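You operate a simulated robot arm through the tools that you are given. There is no shell and no other tool. Be economical: measure what you need, move in short steps, check, and stop when the job is done.

Carry out the task below with a simulated robot arm. There is one attempt and no reset: what you move stays moved.

Task
Gauge the grey roller: REJECT tray if it is under the size on the card, else GOOD tray.
Fine: leave the gauge jaw open.

The check looks at the end state, three seconds after you hand in, the way a careful person would. Anything else that was tipped, shoved, dropped, spilled or broken makes it a failure.

Robot
A 6-joint arm with a fingered hand, fixed in place. Base frame: the origin is at the foot of the arm, x ahead of it, y to its left, z up. Lengths are in m, angles in degrees, forces in N, time in s.
With the tool pointing down near the work surface it reaches from about 0.36 to 0.94 m from the base axis. Its first joint turns from -166.0 to 166.0 degrees. Payload 5 kg.
The tool frame sits at the grasp point between the pads (the TCP): z along the fingers, y along the line on which they close. The tips reach 0.037 m beyond it. The gripper opens to 0.124 m. The gripper's body begins 0.043 m behind the TCP. The gripper is a hand of 3 fingers: y runs from the thumb to the fingers, the wrist lies at [-0.021, -0.125, -0.215] in the tool frame.
Orientation is that of the tool frame in the base frame, as a unit quaternion [x, y, z, w]. With the fingers straight down and the wrist toward the robot, the tool's x, y and z point along [0, 1, 0], [1, 0, 0] and [0, 0, -1] of the base frame.

Tools
- The arm moves only by the tool step_arm. Its argument "commands" is text: rows parted by semicolons, each of 6 numbers parted by spaces: the turn, a rotation vector about the base's x, y, z in degrees, then the shift along the base's x, y, z in m. In form: rx ry rz x y z; .... A call has 1 to 20 rows; each row is the pose to reach, as a shift and turn from the pose commanded when the call began. Rows are played at 5 a second. More than 0.05 m and 8.6 degrees between two rows, and nothing of the call is played. A pose out of reach is approached as far as the arm can. The call stops where the force on the tool passes 50 N (or 10 N more than at its start, if that is more) or the arm is blocked; 0.2 s more then pass. In this call time passes only in rows, and 0.2 s behind the last. It gives the time, the measured TCP pose, the force on the tool (base axes), the opening and the grip force at its end, in the units of the frame above (readings bear some noise), with the torque about the TCP (base axes, N m) and any sound that the robot's microphone picked up.
- Cameras (640 x 400 px; columns grow to the right, rows downward): "scene" is fixed at [0.3986, 0.4973, 1.6045]; the picture's right is [-0.90, -0.44, 0.00], its down [-0.28, 0.58, -0.76] and it looks along [0.34, -0.69, -0.64] (base axes); focal length 321 px, centre (320, 200). "wrist" rides on the gripper at [0.072, -0.104, -0.154] in the tool frame; the picture's right is [-0.83, 0.26, -0.49], its down [-0.51, -0.72, 0.47] and it looks along [-0.23, 0.64, 0.73] (tool axes); focal length 243 px, centre (320, 200). There is no depth. A picture from a camera that has moved, and an enlarged one, comes with that camera's place and axes in the base frame and with its lens.
- get_image(camera): a new picture of that camera. No time passes.
- move_fingers(index, middle, thumb_bend, thumb_turn): sets how far each is bent, from 0 (flat) to 100 (curled in); at 30 the hand is open as for a grip, at 70 the pads meet at the TCP. One left out holds its place. A second passes; each finger stops where it meets its share of the squeeze, and holds until it gets a number again. It is the only way to open and close the hand. It gives what a move gives, with no picture; readings hold the bend of each and the force on the fingers (four entries, about 0 where the hand has none), thumb and palm. thumb_turn goes from beside the hand (0) to across from the fingers (100), as for a grip.
- close_up(camera, box): a new picture of the part [left, top, right, bottom] of that camera's present view, enlarged. No time passes.
- sign_off(): hands the job in; it is judged then, once.

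Go step by step. Nothing tells you positions but the pictures and the camera data: compare them with the known pose of the tool, close in by small moves and look again before you grip or let go. The budget is 120 turns and 68 pictures, counting those below and the enlarged ones. Unless the task says otherwise, let go and move clear before handing in, and close with one line.

The tools are called after "Call:" by a JSON object that holds its "method" and its "body". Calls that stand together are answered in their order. step_arm: Moves the arm, as the interface text tells. Its arguments: {"type":"object","properties":{"commands":{"type":"string"}},"required":["commands"]} The other tools are called the same way: move_fingers (index, middle, thumb_bend, thumb_turn) moves the fingers one by one; get_image (camera) takes a picture; close_up (camera, box) takes an enlarged picture of a part of a camera's view; sign_off () hands the job in.

At the start:

```text
clock: 0.0
tool_pos: [0.5938, -0.451, 1.2055]
orientation: [0.707, 0.707, 0.0, 0.0]
force: [-0.5, -0.1, 0.4]
torque: [0.01, -0.01, -0.05]
opening: 0.1237
finger_force: 0.0
shape: jaw
bend: [30.0, 30.0, 30.0, 98.0]
finger forces: [0.0, 0.1, 0.0, 0.0, 0.0, 0.0]
```

scene: 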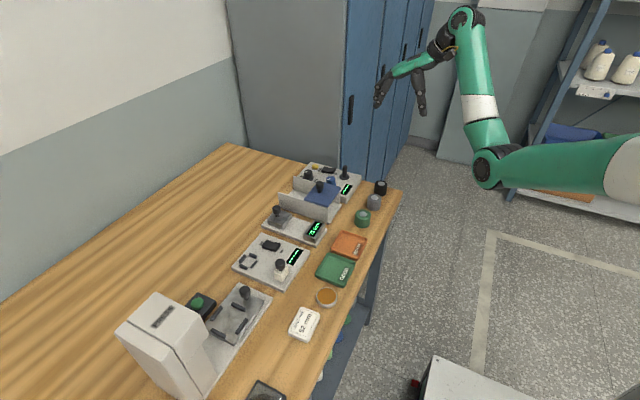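
wrist: 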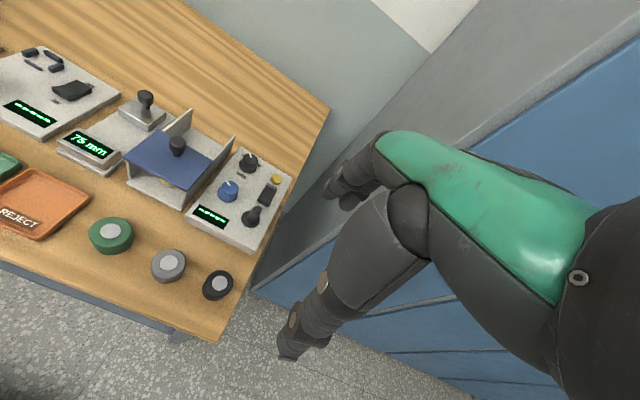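

I see a bench with several instruments, trays, three rollers (green, grey, black) and a card. I'll look at enlarged views first.

Call:
{"method": "close_up", "body": {"camera": "scene", "box": [220, 150, 420, 275]}}

Call:
{"method": "close_up", "body": {"camera": "scene", "box": [100, 260, 380, 400]}}

Call:
{"method": "close_up", "body": {"camera": "wrist", "box": [0, 30, 330, 300]}}

```text
3.20 times, centred on (320, 212) of scene
camera zoom: at [0.3986, 0.4973, 1.6045], right [-0.9, -0.44, 0.0], down [-0.28, 0.58, -0.76], along [0.34, -0.69, -0.64], focal length 1028 px, centre (320, 160)
```

zoom: 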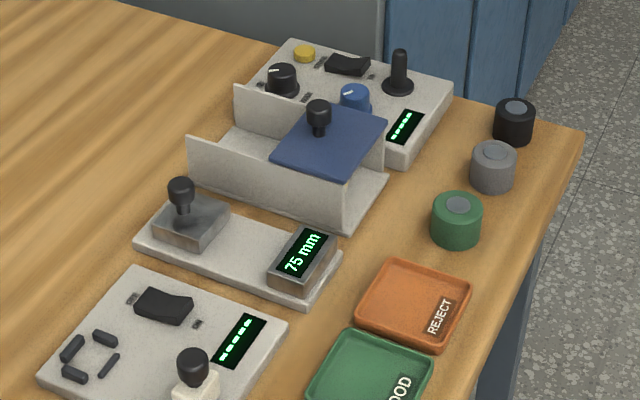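

```text
2.29 times, centred on (240, 330) of scene
camera zoom: at [0.3986, 0.4973, 1.6045], right [-0.9, -0.44, 0.0], down [-0.28, 0.58, -0.76], along [0.34, -0.69, -0.64], focal length 734 px, centre (503, -97)
```

zoom: 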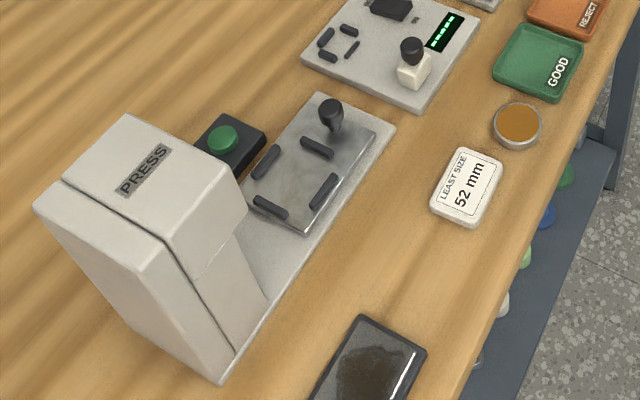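

```text
1.48 times, centred on (165, 165) of wrist
camera zoom: at [0.4881, -0.3762, 1.3598], right [0.26, -0.83, 0.49], down [-0.72, -0.51, -0.47], along [0.64, -0.23, -0.73], focal length 359 px, centre (550, 252)
```

zoom: 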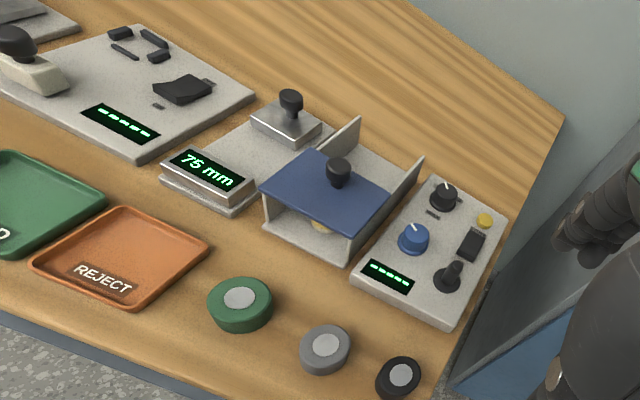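

Call:
{"method": "close_up", "body": {"camera": "scene", "box": [255, 195, 335, 250]}}

Call:
{"method": "close_up", "body": {"camera": "scene", "box": [335, 170, 405, 215]}}

Call:
{"method": "close_up", "body": {"camera": "wrist", "box": [40, 80, 200, 180]}}

Call:
{"method": "close_up", "body": {"camera": "wrist", "box": [80, 200, 240, 300]}}

```text
7.27 times, centred on (295, 222) of scene
camera zoom: at [0.3986, 0.4973, 1.6045], right [-0.9, -0.44, 0.0], down [-0.28, 0.58, -0.76], along [0.34, -0.69, -0.64], focal length 2337 px, centre (502, 36)
```

zoom: 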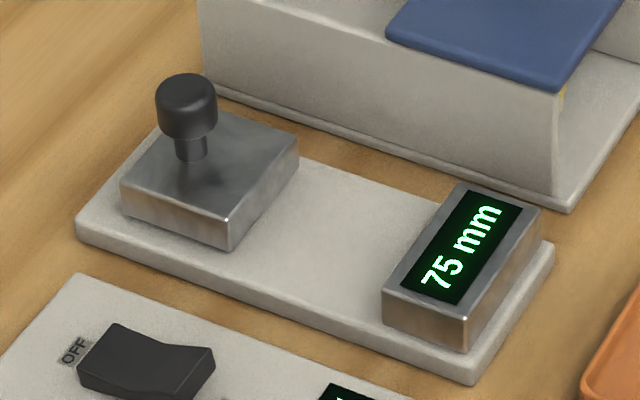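

```text
8.89 times, centred on (370, 192) of scene
camera zoom: at [0.3986, 0.4973, 1.6045], right [-0.9, -0.44, 0.0], down [-0.28, 0.58, -0.76], along [0.34, -0.69, -0.64], focal length 2856 px, centre (-124, 267)
```

zoom: 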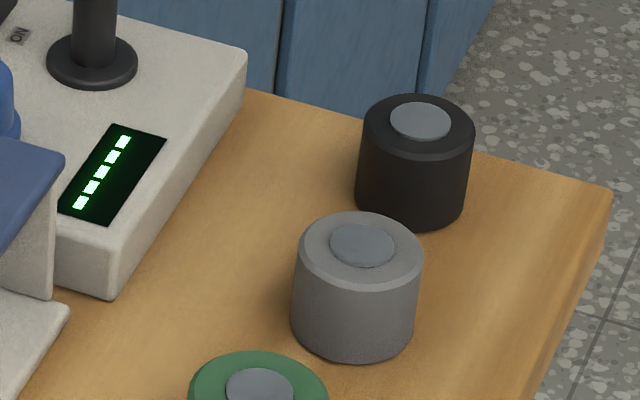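

```text
4.00 times, centred on (120, 130) of wrist
camera zoom: at [0.4881, -0.3762, 1.3598], right [0.26, -0.83, 0.49], down [-0.72, -0.51, -0.47], along [0.64, -0.23, -0.73], focal length 970 px, centre (1120, 480)
```

zoom: 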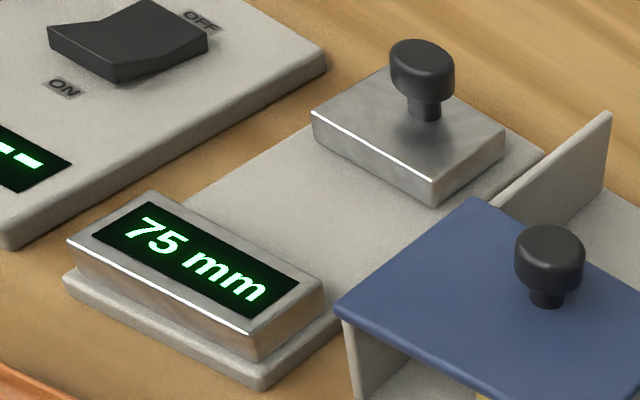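

```text
4.00 times, centred on (160, 250) of wrist
camera zoom: at [0.4881, -0.3762, 1.3598], right [0.26, -0.83, 0.49], down [-0.72, -0.51, -0.47], along [0.64, -0.23, -0.73], focal length 970 px, centre (960, 0)
```

zoom: 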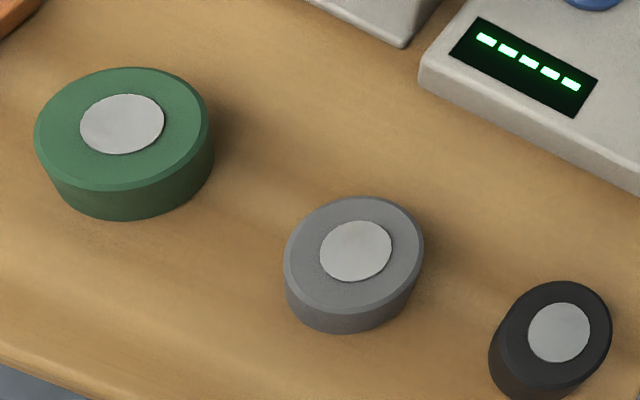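

The grey roller stands near (0.60, -0.32) on a bench top of about z 0.90. The gauge gap lies at x 0.731–0.806, y about -0.10. I'll partly close the hand and move over the roller.

Call:
{"method": "move_fingers", "body": {"index": 42, "middle": 42, "thumb_bend": 42, "thumb_turn": 100}}

Call:
{"method": "step_arm", "body": {"commands": "0 0 0 0.001 0.033 -0.02; 0 0 0 0.002 0.066 -0.05; 0 0 0 0.003 0.1 -0.08; 0 0 0 0.004 0.133 -0.11; 0 0 0 0.004 0.133 -0.14"}}

Call:
{"method": "get_image", "body": {"camera": "scene"}}

Call:
{"method": "get_image", "body": {"camera": "wrist"}}

```text
clock: 1.0
tool_pos: [0.5924, -0.4485, 1.2071]
orientation: [0.707, 0.707, 0.0, 0.0]
force: [0.1, 0.7, 0.1]
torque: [0.05, 0.0, 0.0]
opening: 0.0931
finger_force: 0.1
shape: fingers
bend: [42.0, 42.0, 42.0, 99.0]
finger forces: [0.0, 0.1, 0.0, 0.1, 0.0, 0.0]
```

```text
clock: 2.2
tool_pos: [0.5974, -0.3173, 1.0674]
orientation: [0.707, 0.707, 0.001, 0.001]
force: [-0.2, -0.2, -0.5]
torque: [0.01, 0.01, 0.0]
opening: 0.0929
finger_force: 0.1
shape: fingers
bend: [42.0, 42.0, 42.0, 99.0]
finger forces: [0.0, 0.0, 0.0, 0.0, 0.0, 0.0]
```

```text
58 pictures are left
```

scene: 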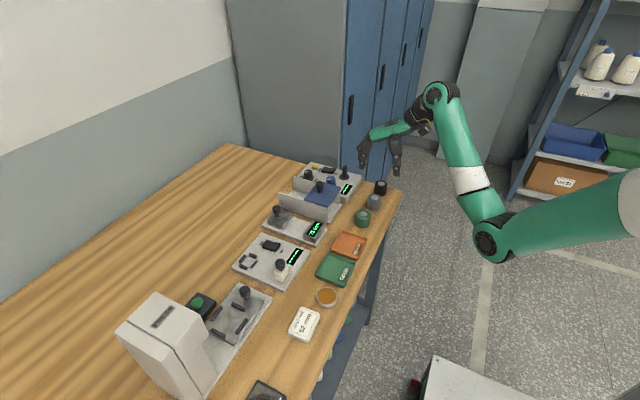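

```text
57 pictures are left
camera wrist: at [0.4924, -0.2434, 1.2204], right [0.26, -0.83, 0.49], down [-0.72, -0.51, -0.47], along [0.64, -0.23, -0.73], focal length 243 px, centre (320, 200)
```

wrist: 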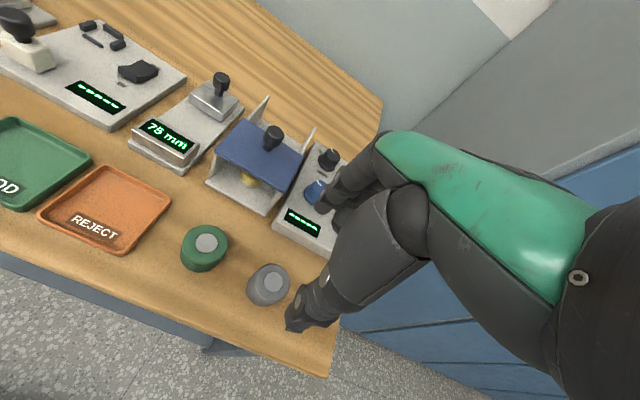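

Call:
{"method": "step_arm", "body": {"commands": "0 0 0 -0.002 0.002 -0.03; 0 0 0 -0.004 0.004 -0.06; 0 0 0 -0.004 0.005 -0.08"}}

Call:
{"method": "close_up", "body": {"camera": "wrist", "box": [180, 150, 420, 350]}}

Call:
{"method": "close_up", "body": {"camera": "scene", "box": [330, 130, 430, 220]}}

```text
clock: 3.0
tool_pos: [0.5923, -0.314, 0.9863]
orientation: [0.706, 0.708, 0.0, 0.0]
force: [0.1, 0.0, 0.3]
torque: [0.03, -0.01, 0.02]
opening: 0.0929
finger_force: 0.1
shape: fingers
bend: [42.0, 42.0, 42.0, 99.0]
finger forces: [0.0, 0.1, 0.0, 0.0, 0.0, 0.1]
```

```text
2.00 times, centred on (300, 250) of wrist
camera zoom: at [0.4878, -0.2398, 1.1394], right [0.26, -0.83, 0.49], down [-0.72, -0.51, -0.47], along [0.64, -0.23, -0.73], focal length 485 px, centre (360, 100)
```

zoom: 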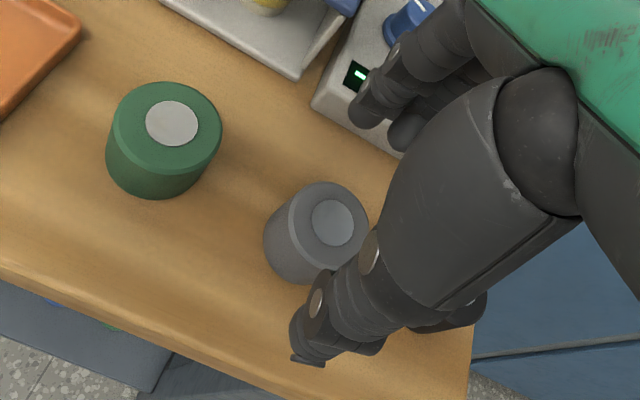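

```text
4.44 times, centred on (380, 175) of scene
camera zoom: at [0.3986, 0.4973, 1.6045], right [-0.9, -0.44, 0.0], down [-0.28, 0.58, -0.76], along [0.34, -0.69, -0.64], focal length 1428 px, centre (53, 311)
```

zoom: 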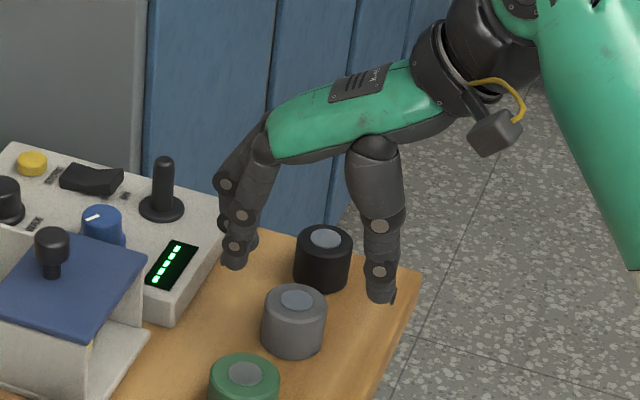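

The hand is centred over the roller, with the fingers clear of the panel. Lowering in small steps.

Call:
{"method": "step_arm", "body": {"commands": "0 0 0 0 0.001 -0.015; 0 0 0 0 0.001 -0.025; 0 0 0 0 0.001 -0.033; 0 0 0 0 0.001 -0.040"}}

Call:
{"method": "close_up", "body": {"camera": "wrist", "box": [180, 150, 420, 350]}}

Call:
{"method": "close_up", "body": {"camera": "scene", "box": [330, 130, 430, 220]}}

```text
clock: 4.0
tool_pos: [0.5933, -0.3103, 0.9461]
orientation: [0.707, 0.707, 0.0, 0.0]
force: [-0.1, -0.6, 0.8]
torque: [0.0, 0.01, 0.01]
opening: 0.0931
finger_force: 0.1
shape: fingers
bend: [42.0, 42.0, 42.0, 99.0]
finger forces: [0.1, 0.0, 0.0, 0.1, 0.0, 0.0]
```

```text
2.00 times, centred on (300, 250) of wrist
camera zoom: at [0.4882, -0.2378, 1.0996], right [0.26, -0.83, 0.49], down [-0.72, -0.51, -0.47], along [0.64, -0.23, -0.73], focal length 485 px, centre (360, 100)
```

zoom: 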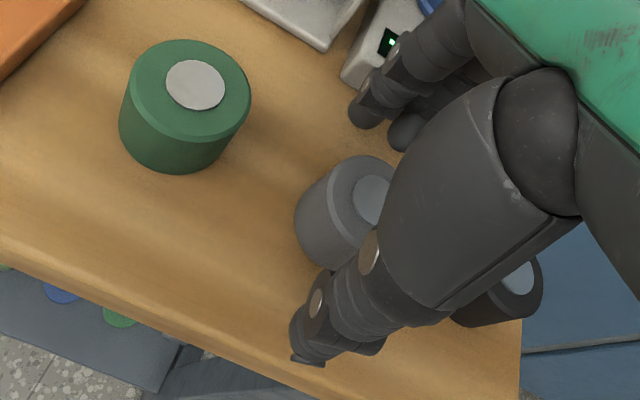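

```text
4.44 times, centred on (380, 175) of scene
camera zoom: at [0.3986, 0.4973, 1.6045], right [-0.9, -0.44, 0.0], down [-0.28, 0.58, -0.76], along [0.34, -0.69, -0.64], focal length 1428 px, centre (53, 311)
```

zoom: 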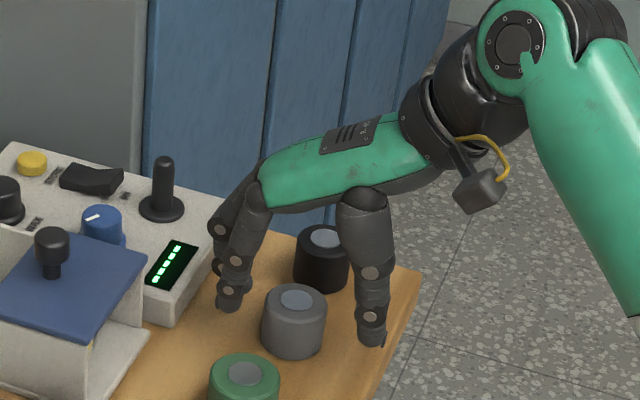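

Call:
{"method": "move_fingers", "body": {"index": 52, "middle": 52, "thumb_bend": 52}}

Call:
{"method": "close_up", "body": {"camera": "scene", "box": [330, 130, 430, 220]}}

```text
clock: 5.0
tool_pos: [0.5936, -0.3103, 0.9465]
orientation: [0.707, 0.707, 0.0, 0.0]
force: [0.1, -0.1, -0.8]
torque: [0.01, -0.02, -0.01]
opening: 0.0619
finger_force: 0.2
shape: fingers
bend: [52.0, 52.0, 52.0, 100.0]
finger forces: [0.0, 0.2, 0.0, 0.0, 0.0, 0.0]
```

```text
4.44 times, centred on (380, 175) of scene
camera zoom: at [0.3986, 0.4973, 1.6045], right [-0.9, -0.44, 0.0], down [-0.28, 0.58, -0.76], along [0.34, -0.69, -0.64], focal length 1428 px, centre (53, 311)
```

zoom: 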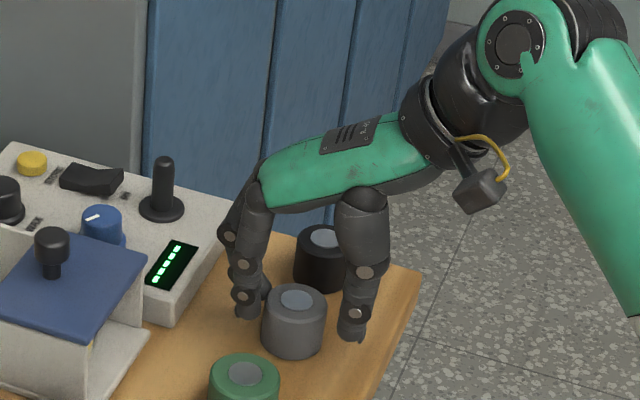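

Call:
{"method": "move_fingers", "body": {"index": 60, "middle": 60, "thumb_bend": 60}}

Call:
{"method": "close_up", "body": {"camera": "scene", "box": [330, 130, 430, 220]}}

Call:
{"method": "close_up", "body": {"camera": "wrist", "box": [180, 150, 420, 350]}}

```text
clock: 6.0
tool_pos: [0.5936, -0.3125, 0.9482]
orientation: [0.707, 0.707, -0.001, 0.001]
force: [0.4, 0.5, -0.1]
torque: [0.02, -0.03, 0.02]
opening: 0.0443
finger_force: 4.7
shape: fingers
bend: [58.0, 57.0, 57.0, 100.0]
finger forces: [1.4, 3.6, 0.0, 0.0, 4.4, 0.0]
```

```text
4.44 times, centred on (380, 175) of scene
camera zoom: at [0.3986, 0.4973, 1.6045], right [-0.9, -0.44, 0.0], down [-0.28, 0.58, -0.76], along [0.34, -0.69, -0.64], focal length 1428 px, centre (53, 311)
```

zoom: 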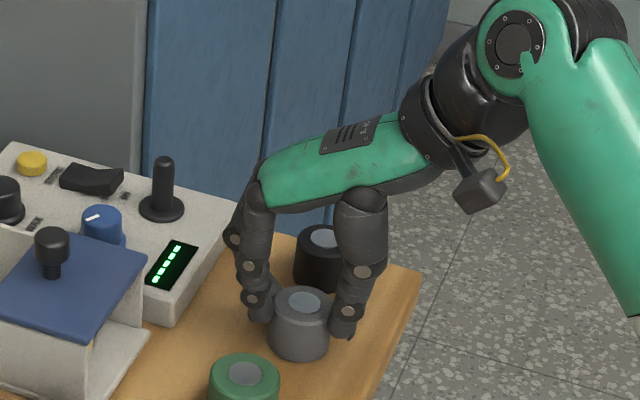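

```text
2.00 times, centred on (300, 250) of wrist
camera zoom: at [0.4882, -0.2378, 1.0997], right [0.26, -0.83, 0.49], down [-0.72, -0.51, -0.47], along [0.64, -0.23, -0.73], focal length 485 px, centre (360, 100)
```

zoom: 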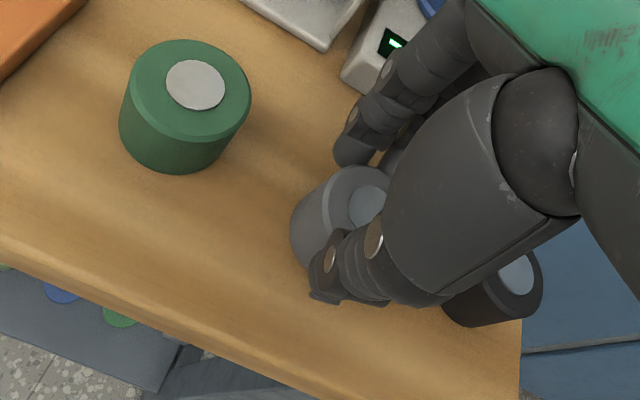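

Call:
{"method": "move_fingers", "body": {"index": 68, "middle": 68, "thumb_bend": 68}}

Call:
{"method": "step_arm", "body": {"commands": "0 0 0 0 0 0.005; 0 0 0 0 0 0.01; 0 0 0 0 0 0.02"}}

Call:
{"method": "close_up", "body": {"camera": "scene", "box": [330, 130, 430, 220]}}

```text
clock: 7.0
tool_pos: [0.5923, -0.3101, 0.946]
orientation: [0.707, 0.707, 0.0, 0.0]
force: [0.8, 0.1, 1.9]
torque: [-0.08, -0.04, 0.04]
opening: 0.0422
finger_force: 15.9
shape: fingers
bend: [61.0, 61.0, 58.0, 100.0]
finger forces: [5.7, 10.5, 0.0, 0.0, 15.2, 0.0]
```

```text
clock: 7.8
tool_pos: [0.5917, -0.3106, 0.9674]
orientation: [0.707, 0.707, 0.0, 0.0]
force: [-0.6, 1.2, -0.8]
torque: [-0.02, 0.02, 0.01]
opening: 0.042
finger_force: 15.1
shape: fingers
bend: [61.0, 61.0, 58.0, 100.0]
finger forces: [5.6, 9.4, 0.1, 0.0, 15.6, 0.0]
```

```text
4.44 times, centred on (380, 175) of scene
camera zoom: at [0.3986, 0.4973, 1.6045], right [-0.9, -0.44, 0.0], down [-0.28, 0.58, -0.76], along [0.34, -0.69, -0.64], focal length 1428 px, centre (53, 311)
```

zoom: 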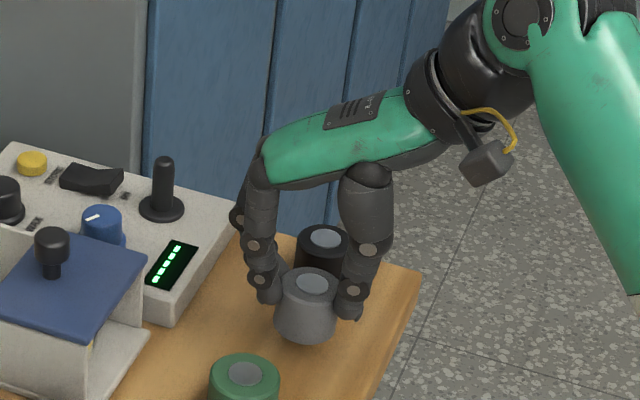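

The roller is held and lifted clear. I'll raise it, carry it toward the gauge and turn the hand -90° so the fingers close along y, clear of the gauge blocks.

Call:
{"method": "step_arm", "body": {"commands": "0 0 0 0 0 0.04; 0 0 0 0 0 0.08; 0 0 0 0 0 0.12; 0 0 0 0 0 0.14; 0 0 -8 0.01 0.02 0.14; 0 0 -16 0.02 0.04 0.14; 0 0 -24 0.03 0.06 0.14; 0 0 -32 0.04 0.08 0.14; 0 0 -40 0.055 0.1 0.14; 0 0 -48 0.07 0.12 0.14; 0 0 -56 0.085 0.14 0.14; 0 0 -64 0.1 0.16 0.14; 0 0 -72 0.115 0.18 0.14; 0 0 -80 0.13 0.2 0.14; 0 0 -88 0.145 0.21 0.14; 0 0 -90 0.15 0.21 0.14"}}

Call:
{"method": "get_image", "body": {"camera": "scene"}}

Call:
{"method": "get_image", "body": {"camera": "wrist"}}

```text
clock: 11.2
tool_pos: [0.7591, -0.1115, 1.0929]
orientation: [1.0, 0.0, 0.002, 0.002]
force: [-0.4, -1.1, -1.4]
torque: [-0.01, -0.01, -0.03]
opening: 0.042
finger_force: 15.9
shape: fingers
bend: [62.0, 61.0, 58.0, 100.0]
finger forces: [5.8, 9.4, 0.0, 0.1, 15.3, 0.0]
out of reach, approached as far as the arm can: row 14, 15, 16
```

```text
48 pictures are left
```

scene: 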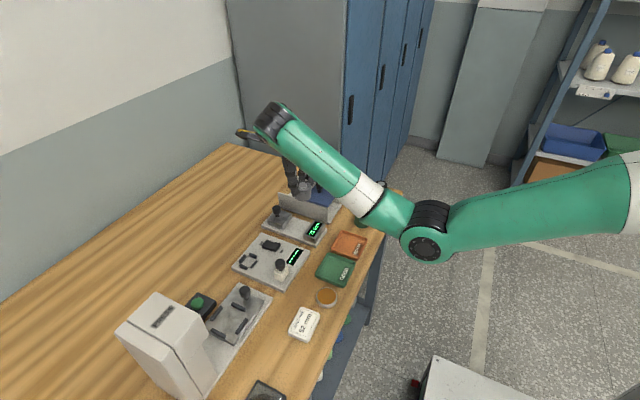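

```text
47 pictures are left
camera wrist: at [0.8299, -0.0048, 1.2459], right [-0.83, -0.26, 0.49], down [-0.51, 0.72, -0.47], along [-0.23, -0.64, -0.73], focal length 243 px, centre (320, 200)
```

wrist: 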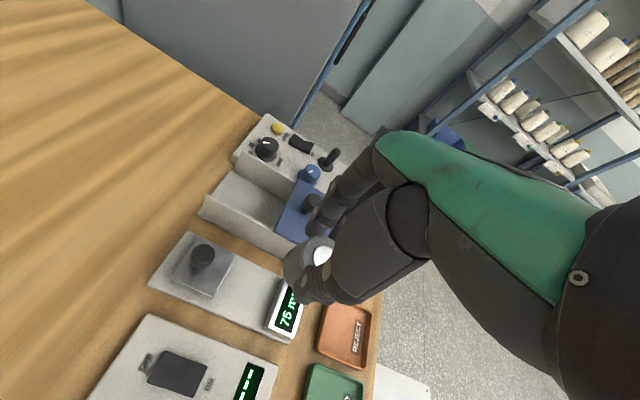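

Call:
{"method": "step_arm", "body": {"commands": "0 0 8 0 0 0; 0 0 16 0 0 0; 0 0 20 0 0 0"}}

Call:
{"method": "close_up", "body": {"camera": "wrist", "box": [120, 180, 440, 380]}}

```text
clock: 12.0
tool_pos: [0.759, -0.1089, 1.094]
orientation: [0.985, 0.173, 0.0, 0.0]
force: [-1.0, -0.7, -0.6]
torque: [-0.01, -0.02, 0.02]
opening: 0.0421
finger_force: 15.7
shape: fingers
bend: [62.0, 61.0, 58.0, 100.0]
finger forces: [5.8, 9.4, 0.0, 0.0, 15.5, 0.1]
```

```text
2.00 times, centred on (280, 280) of wrist
camera zoom: at [0.7903, 0.0151, 1.2468], right [-0.69, -0.53, 0.49], down [-0.72, 0.5, -0.47], along [0.0, -0.68, -0.73], focal length 485 px, centre (400, 40)
```

zoom: 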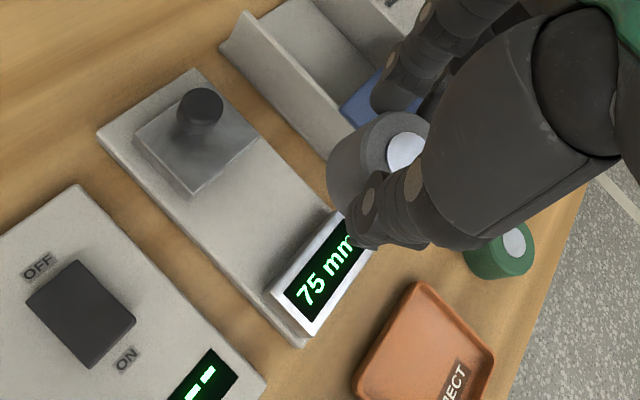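

The gap is x≈0.736–0.807 and y≈-0.097, and the held roller is at about (0.756, -0.098). I'll shift +12 mm in x and lower.

Call:
{"method": "step_arm", "body": {"commands": "0 0 0 0.006 0 -0.03; 0 0 0 0.012 0.001 -0.06; 0 0 0 0.012 0.001 -0.09; 0 0 0 0.012 0.001 -0.11"}}

Call:
{"method": "close_up", "body": {"camera": "wrist", "box": [160, 150, 440, 350]}}

Call:
{"method": "close_up", "body": {"camera": "scene", "box": [240, 140, 360, 250]}}

```text
clock: 13.0
tool_pos: [0.7701, -0.1056, 0.9826]
orientation: [0.985, 0.173, 0.0, 0.0]
force: [0.1, 0.0, -0.9]
torque: [0.01, -0.01, -0.01]
opening: 0.042
finger_force: 15.5
shape: fingers
bend: [62.0, 61.0, 58.0, 100.0]
finger forces: [5.8, 9.5, 0.1, 0.0, 15.4, 0.1]
```

```text
2.00 times, centred on (300, 250) of wrist
camera zoom: at [0.802, 0.0171, 1.1356], right [-0.69, -0.53, 0.49], down [-0.72, 0.5, -0.47], along [0.0, -0.68, -0.73], focal length 485 px, centre (360, 100)
```

zoom: 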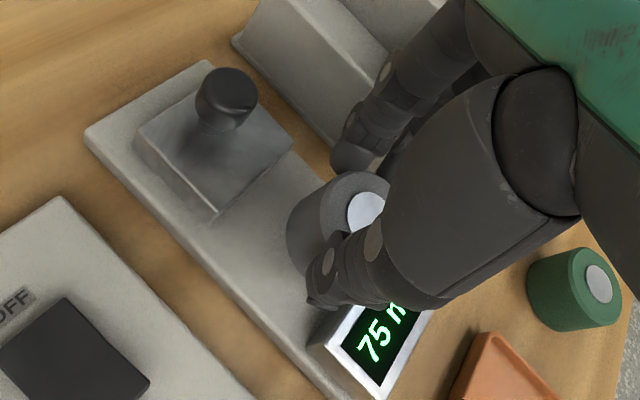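

```text
3.64 times, centred on (300, 195) of scene
camera zoom: at [0.3986, 0.4973, 1.6045], right [-0.9, -0.44, 0.0], down [-0.28, 0.58, -0.76], along [0.34, -0.69, -0.64], focal length 1168 px, centre (393, 218)
```

zoom: 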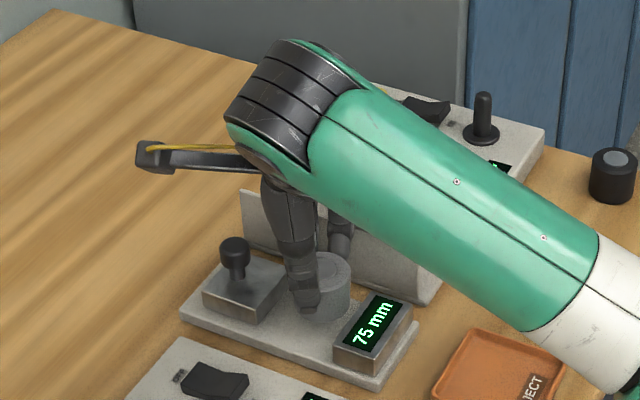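

Call:
{"method": "step_arm", "body": {"commands": "0 0 0 0 0 -0.01; 0 0 0 0 0 -0.016; 0 0 0 0 0 -0.021"}}

Call:
{"method": "close_up", "body": {"camera": "scene", "box": [260, 180, 340, 250]}}

Call:
{"method": "close_up", "body": {"camera": "wrist", "box": [160, 150, 440, 350]}}

```text
clock: 13.8
tool_pos: [0.7699, -0.1066, 0.9618]
orientation: [0.985, 0.173, 0.0, 0.0]
force: [-0.3, 0.7, -0.1]
torque: [0.02, 0.0, 0.05]
opening: 0.0419
finger_force: 15.1
shape: fingers
bend: [62.0, 61.0, 58.0, 100.0]
finger forces: [5.8, 9.5, 0.1, 0.0, 15.3, 0.0]
```

```text
5.71 times, centred on (300, 215) of scene
camera zoom: at [0.3986, 0.4973, 1.6045], right [-0.9, -0.44, 0.0], down [-0.28, 0.58, -0.76], along [0.34, -0.69, -0.64], focal length 1836 px, centre (434, 114)
```

zoom: 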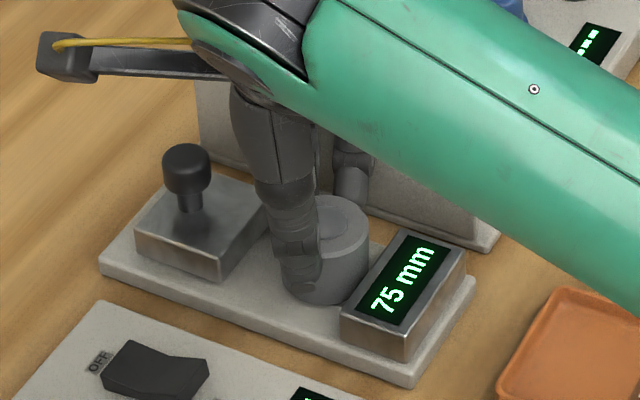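

```text
2.00 times, centred on (300, 250) of wrist
camera zoom: at [0.8019, 0.0172, 1.1155], right [-0.69, -0.53, 0.49], down [-0.72, 0.5, -0.47], along [0.0, -0.68, -0.73], focal length 485 px, centre (360, 100)
```

zoom: 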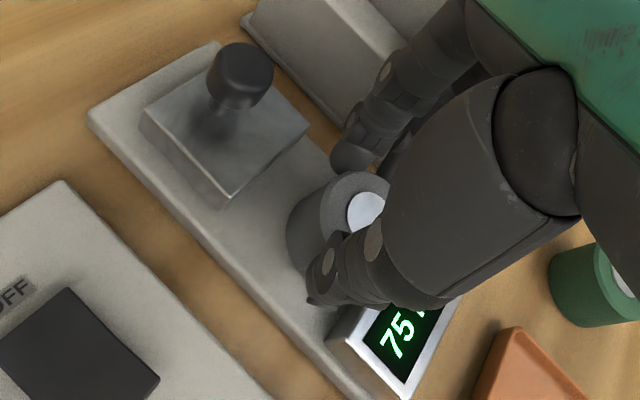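

Call:
{"method": "step_arm", "body": {"commands": "0 0 0 0.004 0 0; 0 0 0 0.005 0 -0.002; 0 0 0 0.005 0 -0.0035; 0 0 0 0.005 0 -0.005; 0 0 0 0.005 0 -0.0065"}}

Call:
{"method": "close_up", "body": {"camera": "scene", "box": [270, 190, 330, 245]}}

```text
clock: 15.0
tool_pos: [0.7775, -0.1081, 0.958]
orientation: [0.985, 0.174, 0.003, 0.002]
force: [0.9, 1.7, 21.0]
torque: [0.32, 0.24, -0.01]
opening: 0.0414
finger_force: 17.7
shape: fingers
bend: [62.0, 61.0, 58.0, 100.0]
finger forces: [6.0, 10.9, 0.0, 0.0, 17.6, 0.1]
```

```text
7.27 times, centred on (300, 218) of scene
camera zoom: at [0.3986, 0.4973, 1.6045], right [-0.9, -0.44, 0.0], down [-0.28, 0.58, -0.76], along [0.34, -0.69, -0.64], focal length 2337 px, centre (466, 73)
```

zoom: 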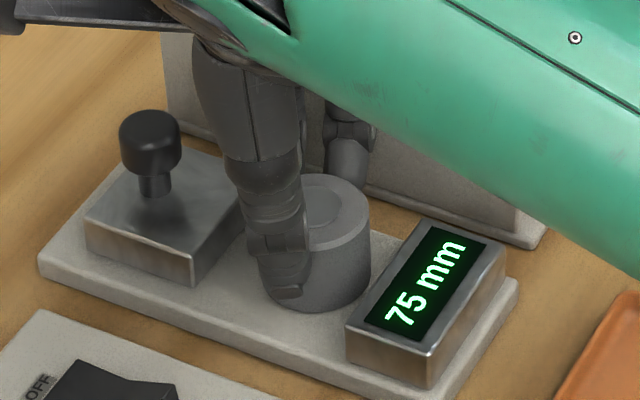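

It's seated on the plate (21 N). I'll ease the pressure and release, opening the thumb more than the fingers.

Call:
{"method": "step_arm", "body": {"commands": "0 0 0 0 0 0.003"}}

Call:
{"method": "move_fingers", "body": {"index": 57, "middle": 57, "thumb_bend": 55}}

Call:
{"method": "move_fingers", "body": {"index": 51, "middle": 51, "thumb_bend": 42}}

Call:
{"method": "close_up", "body": {"camera": "scene", "box": [270, 190, 330, 245]}}

Call:
{"method": "close_up", "body": {"camera": "wrist", "box": [160, 150, 440, 350]}}

```text
clock: 15.4
tool_pos: [0.7749, -0.1074, 0.9595]
orientation: [0.985, 0.173, 0.001, 0.001]
force: [3.7, -2.6, 13.2]
torque: [0.1, 0.03, -0.01]
opening: 0.0417
finger_force: 18.1
shape: fingers
bend: [62.0, 61.0, 59.0, 100.0]
finger forces: [7.9, 11.2, 0.0, 0.0, 15.9, 0.0]
```

```text
clock: 16.4
tool_pos: [0.7752, -0.1068, 0.959]
orientation: [0.985, 0.174, -0.001, 0.0]
force: [-1.5, 7.5, 0.0]
torque: [-0.04, 0.01, -0.06]
opening: 0.0518
finger_force: 5.6
shape: fingers
bend: [56.0, 58.0, 54.0, 100.0]
finger forces: [0.1, 8.9, 0.0, 0.1, 1.4, 0.0]
```

```text
clock: 17.4
tool_pos: [0.7752, -0.1069, 0.9585]
orientation: [0.985, 0.173, -0.001, 0.0]
force: [-2.1, 15.0, 0.6]
torque: [-0.06, 0.02, -0.07]
opening: 0.0776
finger_force: 7.2
shape: fingers
bend: [51.0, 57.0, 42.0, 99.0]
finger forces: [0.1, 14.1, 0.1, 0.1, 0.0, 0.1]
```

```text
7.27 times, centred on (300, 218) of scene
camera zoom: at [0.3986, 0.4973, 1.6045], right [-0.9, -0.44, 0.0], down [-0.28, 0.58, -0.76], along [0.34, -0.69, -0.64], focal length 2337 px, centre (466, 73)
```

zoom: 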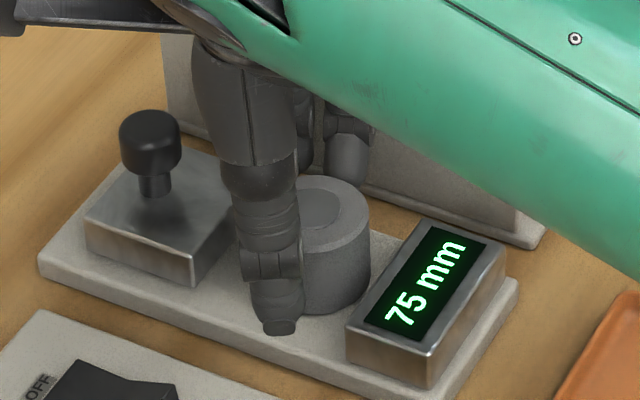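

```text
2.00 times, centred on (300, 250) of wrist
camera zoom: at [0.8074, 0.0172, 1.1123], right [-0.69, -0.53, 0.49], down [-0.72, 0.5, -0.47], along [0.0, -0.68, -0.73], focal length 485 px, centre (360, 100)
```

zoom: 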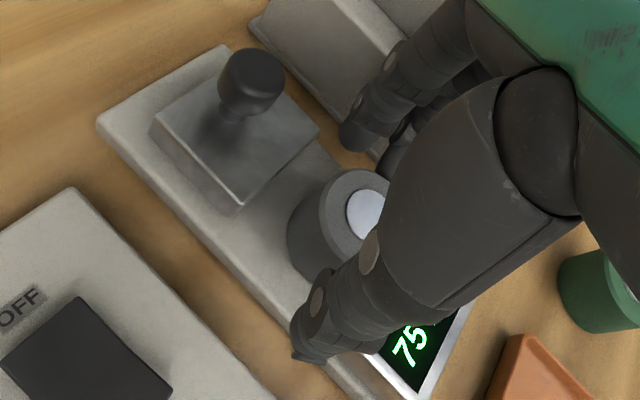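

The middle finger is pressing on something on the box side, so I'll curl it back in before lifting.

Call:
{"method": "move_fingers", "body": {"middle": 59}}

Call:
{"method": "close_up", "body": {"camera": "wrist", "box": [280, 150, 400, 250]}}

```text
clock: 18.4
tool_pos: [0.7748, -0.1075, 0.9603]
orientation: [0.985, 0.174, 0.0, 0.0]
force: [0.0, 0.8, 2.2]
torque: [-0.07, -0.02, 0.0]
opening: 0.0779
finger_force: 0.9
shape: fingers
bend: [51.0, 59.0, 42.0, 99.0]
finger forces: [0.0, 2.2, 0.0, 0.0, 0.0, 0.0]
```

```text
4.00 times, centred on (340, 200) of wrist
camera zoom: at [0.8074, 0.0164, 1.1121], right [-0.69, -0.53, 0.49], down [-0.72, 0.5, -0.47], along [0.0, -0.68, -0.73], focal length 970 px, centre (240, 200)
```

zoom: 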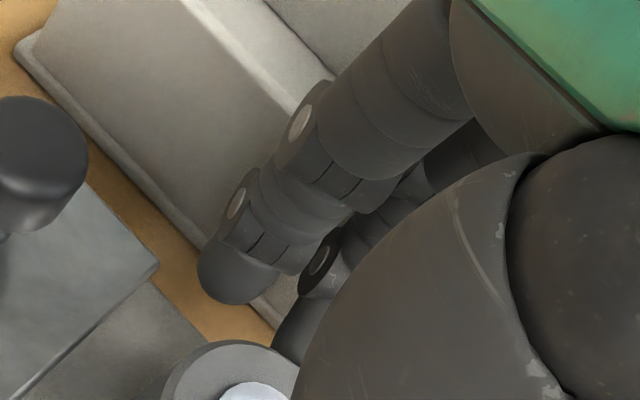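

Call:
{"method": "step_arm", "body": {"commands": "0 0 0 0 0.003 0; 0 0 0 0 0.003 0.004; 0 0 0 0 0.003 0.01"}}

Call:
{"method": "close_up", "body": {"camera": "scene", "box": [260, 160, 360, 245]}}

```text
clock: 19.2
tool_pos: [0.7749, -0.1041, 0.9684]
orientation: [0.985, 0.174, -0.001, 0.0]
force: [-0.2, -0.4, -0.3]
torque: [0.02, -0.03, 0.02]
opening: 0.0779
finger_force: 0.3
shape: fingers
bend: [51.0, 59.0, 42.0, 99.0]
finger forces: [0.1, 0.2, 0.0, 0.0, 0.0, 0.0]
```

```text
4.71 times, centred on (310, 202) of scene
camera zoom: at [0.3986, 0.4973, 1.6045], right [-0.9, -0.44, 0.0], down [-0.28, 0.58, -0.76], along [0.34, -0.69, -0.64], focal length 1512 px, centre (367, 188)
```

zoom: 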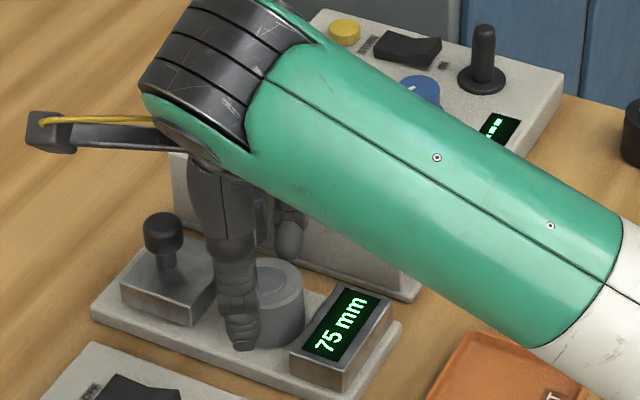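

Call:
{"method": "step_arm", "body": {"commands": "0 0 0 0 0 0.02; 0 0 0 0 0 0.05; 0 0 0 0 0 0.08; 0 0 0 0 0 0.11"}}

Call:
{"method": "get_image", "body": {"camera": "wrist"}}

Call:
{"method": "close_up", "body": {"camera": "scene", "box": [240, 140, 360, 250]}}

```text
clock: 20.2
tool_pos: [0.775, -0.1032, 1.0795]
orientation: [0.985, 0.173, -0.001, -0.001]
force: [0.2, 0.2, 0.3]
torque: [-0.02, -0.04, -0.02]
opening: 0.0777
finger_force: 0.1
shape: fingers
bend: [51.0, 59.0, 42.0, 99.0]
finger forces: [0.0, 0.1, 0.0, 0.0, 0.0, 0.0]
```

```text
36 pictures are left
camera wrist: at [0.8078, 0.0205, 1.2336], right [-0.69, -0.53, 0.49], down [-0.72, 0.5, -0.47], along [0.0, -0.68, -0.73], focal length 243 px, centre (320, 200)
```

wrist: 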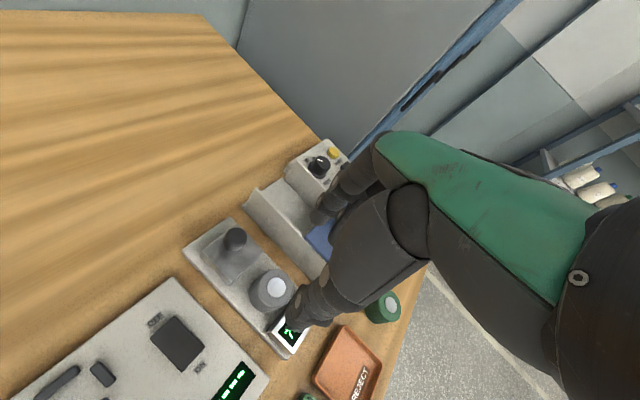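

```text
3.64 times, centred on (300, 195) of scene
camera zoom: at [0.3986, 0.4973, 1.6045], right [-0.9, -0.44, 0.0], down [-0.28, 0.58, -0.76], along [0.34, -0.69, -0.64], focal length 1168 px, centre (393, 218)
```

zoom: 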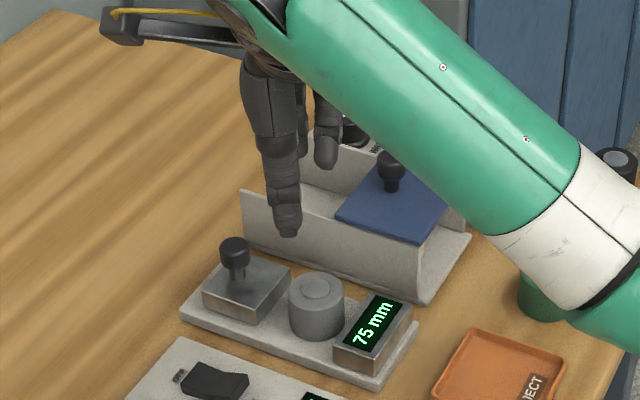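

The roller stands upright in the gap with the jaw still at 75 mm. Next I'll grip the jaw knob near (0.845, -0.099), with the fingers set to a narrow opening.

Call:
{"method": "move_fingers", "body": {"index": 56, "middle": 56, "thumb_bend": 50}}

Call:
{"method": "step_arm", "body": {"commands": "0 0 0 0.03 0.002 0; 0 0 0 0.06 0.004 0; 0 0 0 0.07 0.004 -0.02; 0 0 0 0.07 0.004 -0.04; 0 0 0 0.07 0.004 -0.06"}}

Call:
{"method": "close_up", "body": {"camera": "wrist", "box": [180, 130, 440, 330]}}

Call:
{"method": "close_up", "body": {"camera": "scene", "box": [240, 140, 360, 250]}}

```text
clock: 21.2
tool_pos: [0.7752, -0.1036, 1.0799]
orientation: [0.985, 0.174, 0.001, 0.0]
force: [-0.1, 0.5, 0.1]
torque: [-0.02, 0.02, -0.03]
opening: 0.0589
finger_force: 0.1
shape: fingers
bend: [56.0, 56.0, 50.0, 100.0]
finger forces: [0.0, 0.1, 0.0, 0.1, 0.0, 0.1]
```

```text
clock: 22.4
tool_pos: [0.8468, -0.1002, 1.0184]
orientation: [0.985, 0.174, 0.001, 0.0]
force: [0.2, 0.0, 0.0]
torque: [0.0, 0.02, 0.02]
opening: 0.059
finger_force: 0.0
shape: fingers
bend: [56.0, 56.0, 50.0, 100.0]
finger forces: [0.0, 0.0, 0.0, 0.0, 0.0, 0.0]
```

```text
2.00 times, centred on (310, 230) of wrist
camera zoom: at [0.8789, 0.0232, 1.1716], right [-0.69, -0.53, 0.49], down [-0.72, 0.5, -0.47], along [0.0, -0.68, -0.73], focal length 485 px, centre (340, 140)
```

zoom: 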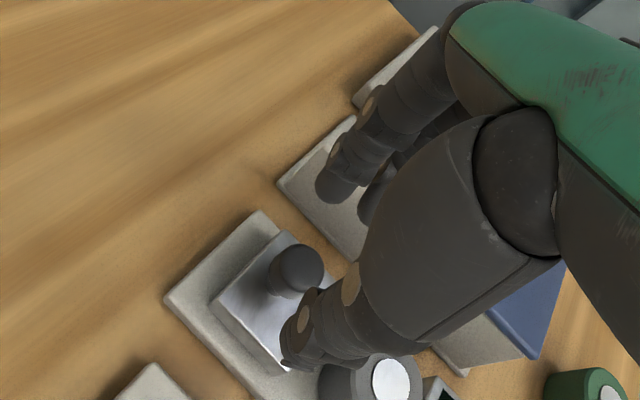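

```text
3.64 times, centred on (300, 195) of scene
camera zoom: at [0.3986, 0.4973, 1.6045], right [-0.9, -0.44, 0.0], down [-0.28, 0.58, -0.76], along [0.34, -0.69, -0.64], focal length 1168 px, centre (393, 218)
```

zoom: 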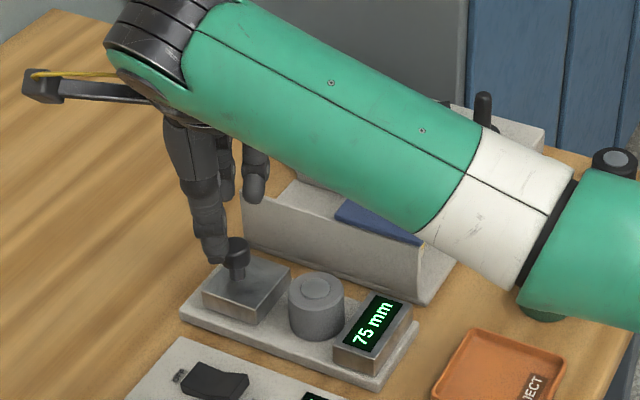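

Call:
{"method": "step_arm", "body": {"commands": "0 0 0 0 0 -0.015; 0 0 0 0 0 -0.03; 0 0 0 0 0 -0.038; 0 0 0 0 0 -0.044"}}

Call:
{"method": "close_up", "body": {"camera": "wrist", "box": [180, 130, 440, 330]}}

Call:
{"method": "close_up", "body": {"camera": "scene", "box": [260, 170, 340, 245]}}

```text
clock: 23.4
tool_pos: [0.8457, -0.1014, 0.9727]
orientation: [0.985, 0.173, 0.0, 0.0]
force: [0.7, -0.2, 0.0]
torque: [0.02, 0.01, -0.03]
opening: 0.0587
finger_force: 0.0
shape: fingers
bend: [56.0, 56.0, 50.0, 100.0]
finger forces: [0.1, 0.1, 0.1, 0.1, 0.1, 0.0]
```

```text
2.00 times, centred on (310, 230) of wrist
camera zoom: at [0.8772, 0.0224, 1.126], right [-0.69, -0.53, 0.49], down [-0.72, 0.5, -0.47], along [0.0, -0.68, -0.73], focal length 485 px, centre (340, 140)
```

zoom: 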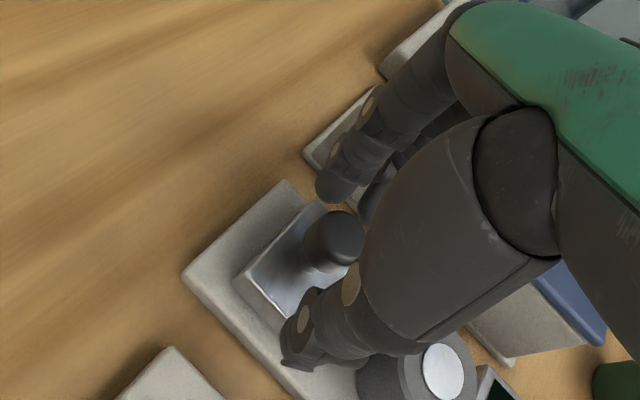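

```text
5.33 times, centred on (300, 208) of scene
camera zoom: at [0.3986, 0.4973, 1.6045], right [-0.9, -0.44, 0.0], down [-0.28, 0.58, -0.76], along [0.34, -0.69, -0.64], focal length 1714 px, centre (427, 160)
```

zoom: 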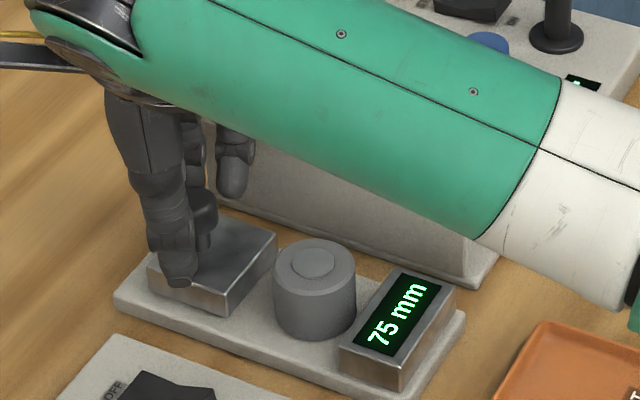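

Call:
{"method": "move_fingers", "body": {"index": 63, "middle": 63, "thumb_bend": 63}}

Call:
{"method": "close_up", "body": {"camera": "scene", "box": [260, 170, 340, 245]}}

Call:
{"method": "close_up", "body": {"camera": "wrist", "box": [180, 130, 440, 330]}}

```text
clock: 24.4
tool_pos: [0.846, -0.1013, 0.9739]
orientation: [0.985, 0.173, -0.001, -0.001]
force: [0.9, -1.1, -0.7]
torque: [-0.07, -0.01, -0.06]
opening: 0.0296
finger_force: 0.8
shape: fingers
bend: [62.0, 63.0, 63.0, 100.0]
finger forces: [1.0, 0.0, 0.0, 0.0, 0.1, 0.0]
```

```text
5.33 times, centred on (300, 208) of scene
camera zoom: at [0.3986, 0.4973, 1.6045], right [-0.9, -0.44, 0.0], down [-0.28, 0.58, -0.76], along [0.34, -0.69, -0.64], focal length 1714 px, centre (427, 160)
```

zoom: 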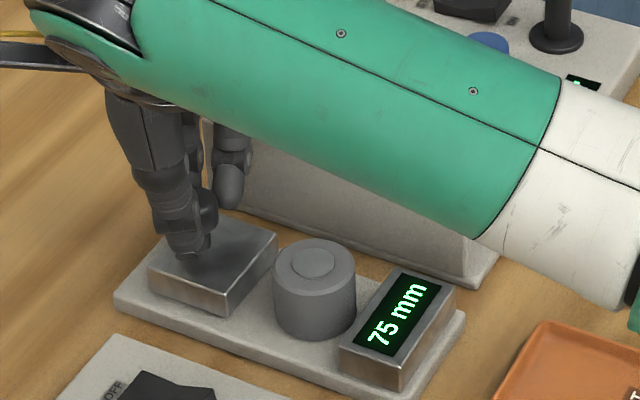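

```text
2.00 times, centred on (310, 230) of wrist
camera zoom: at [0.8773, 0.0224, 1.1263], right [-0.69, -0.53, 0.49], down [-0.72, 0.5, -0.47], along [0.0, -0.68, -0.73], focal length 485 px, centre (340, 140)
```

zoom: 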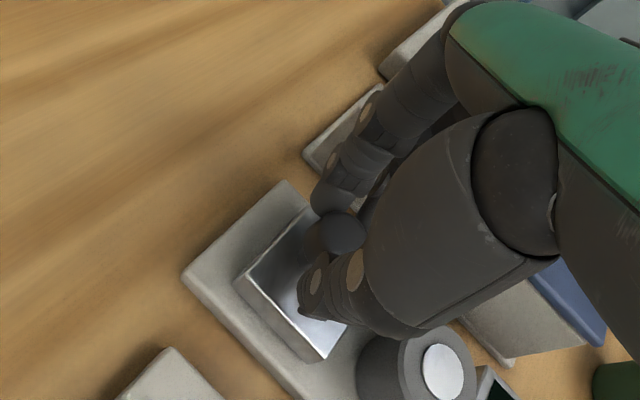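

Call:
{"method": "move_fingers", "body": {"index": 66, "middle": 66, "thumb_bend": 67}}

Call:
{"method": "step_arm", "body": {"commands": "0 0 0 -0.003 0 0; 0 0 0 -0.006 0 0; 0 0 0 -0.009 0 0"}}

Call:
{"method": "close_up", "body": {"camera": "scene", "box": [260, 170, 340, 245]}}

```text
clock: 25.4
tool_pos: [0.8457, -0.1021, 0.9729]
orientation: [0.985, 0.174, 0.0, 0.0]
force: [-0.2, -2.1, -0.9]
torque: [-0.08, -0.01, -0.04]
opening: 0.0258
finger_force: 3.6
shape: fingers
bend: [63.0, 65.0, 65.0, 100.0]
finger forces: [3.0, 1.6, 0.0, 0.1, 2.5, 0.0]
```

```text
clock: 26.2
tool_pos: [0.8375, -0.0995, 0.9726]
orientation: [0.985, 0.174, 0.001, 0.0]
force: [1.4, -5.8, -2.0]
torque: [-0.19, -0.03, -0.05]
opening: 0.0258
finger_force: 4.0
shape: fingers
bend: [62.0, 65.0, 65.0, 100.0]
finger forces: [4.1, 2.5, 0.0, 0.0, 1.4, 0.0]
```

```text
5.33 times, centred on (300, 208) of scene
camera zoom: at [0.3986, 0.4973, 1.6045], right [-0.9, -0.44, 0.0], down [-0.28, 0.58, -0.76], along [0.34, -0.69, -0.64], focal length 1714 px, centre (427, 160)
```

zoom: 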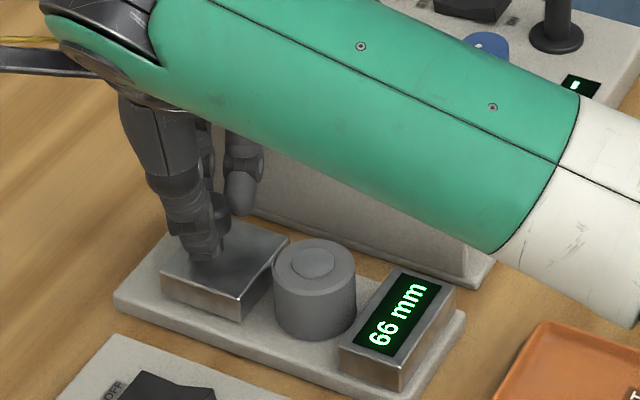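

Call:
{"method": "step_arm", "body": {"commands": "0 0 0 -0.003 -0.001 0; 0 0 0 -0.006 -0.001 0; 0 0 0 -0.009 -0.001 0; 0 0 0 -0.012 -0.001 0"}}

Call:
{"method": "close_up", "body": {"camera": "scene", "box": [260, 170, 340, 245]}}

```text
clock: 27.2
tool_pos: [0.8241, -0.1026, 0.9736]
orientation: [0.985, 0.173, -0.001, 0.0]
force: [0.3, -1.6, -4.2]
torque: [-0.02, -0.08, -0.01]
opening: 0.0262
finger_force: 3.6
shape: fingers
bend: [63.0, 65.0, 65.0, 100.0]
finger forces: [3.0, 1.3, 0.1, 0.0, 2.7, 0.0]
```

```text
5.33 times, centred on (300, 208) of scene
camera zoom: at [0.3986, 0.4973, 1.6045], right [-0.9, -0.44, 0.0], down [-0.28, 0.58, -0.76], along [0.34, -0.69, -0.64], focal length 1714 px, centre (427, 160)
```

zoom: 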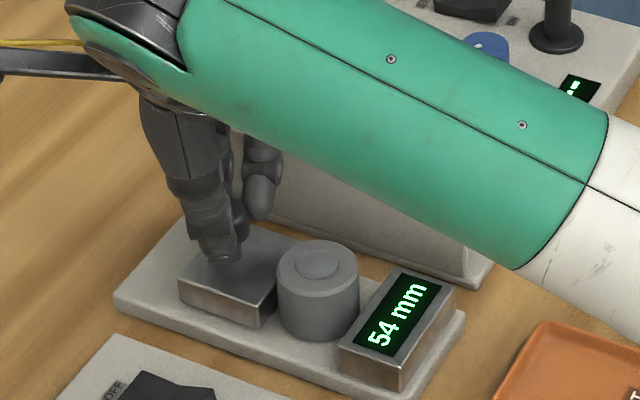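

Call:
{"method": "step_arm", "body": {"commands": "0 0 0 -0.001 0 0; 0 0 0 -0.002 0 0; 0 0 0 -0.003 0 0; 0 0 0 -0.004 0 0"}}

Call:
{"method": "close_up", "body": {"camera": "scene", "box": [260, 170, 340, 245]}}

```text
clock: 28.2
tool_pos: [0.8193, -0.1013, 0.9752]
orientation: [0.985, 0.174, 0.001, 0.0]
force: [1.1, -3.0, -4.1]
torque: [-0.09, -0.03, -0.04]
opening: 0.0258
finger_force: 3.3
shape: fingers
bend: [63.0, 65.0, 65.0, 100.0]
finger forces: [3.9, 1.8, 0.0, 0.0, 1.9, 0.1]
```

```text
5.33 times, centred on (300, 208) of scene
camera zoom: at [0.3986, 0.4973, 1.6045], right [-0.9, -0.44, 0.0], down [-0.28, 0.58, -0.76], along [0.34, -0.69, -0.64], focal length 1714 px, centre (427, 160)
```

zoom: 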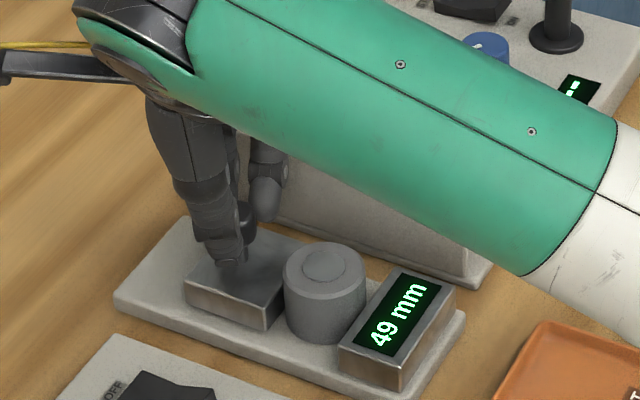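

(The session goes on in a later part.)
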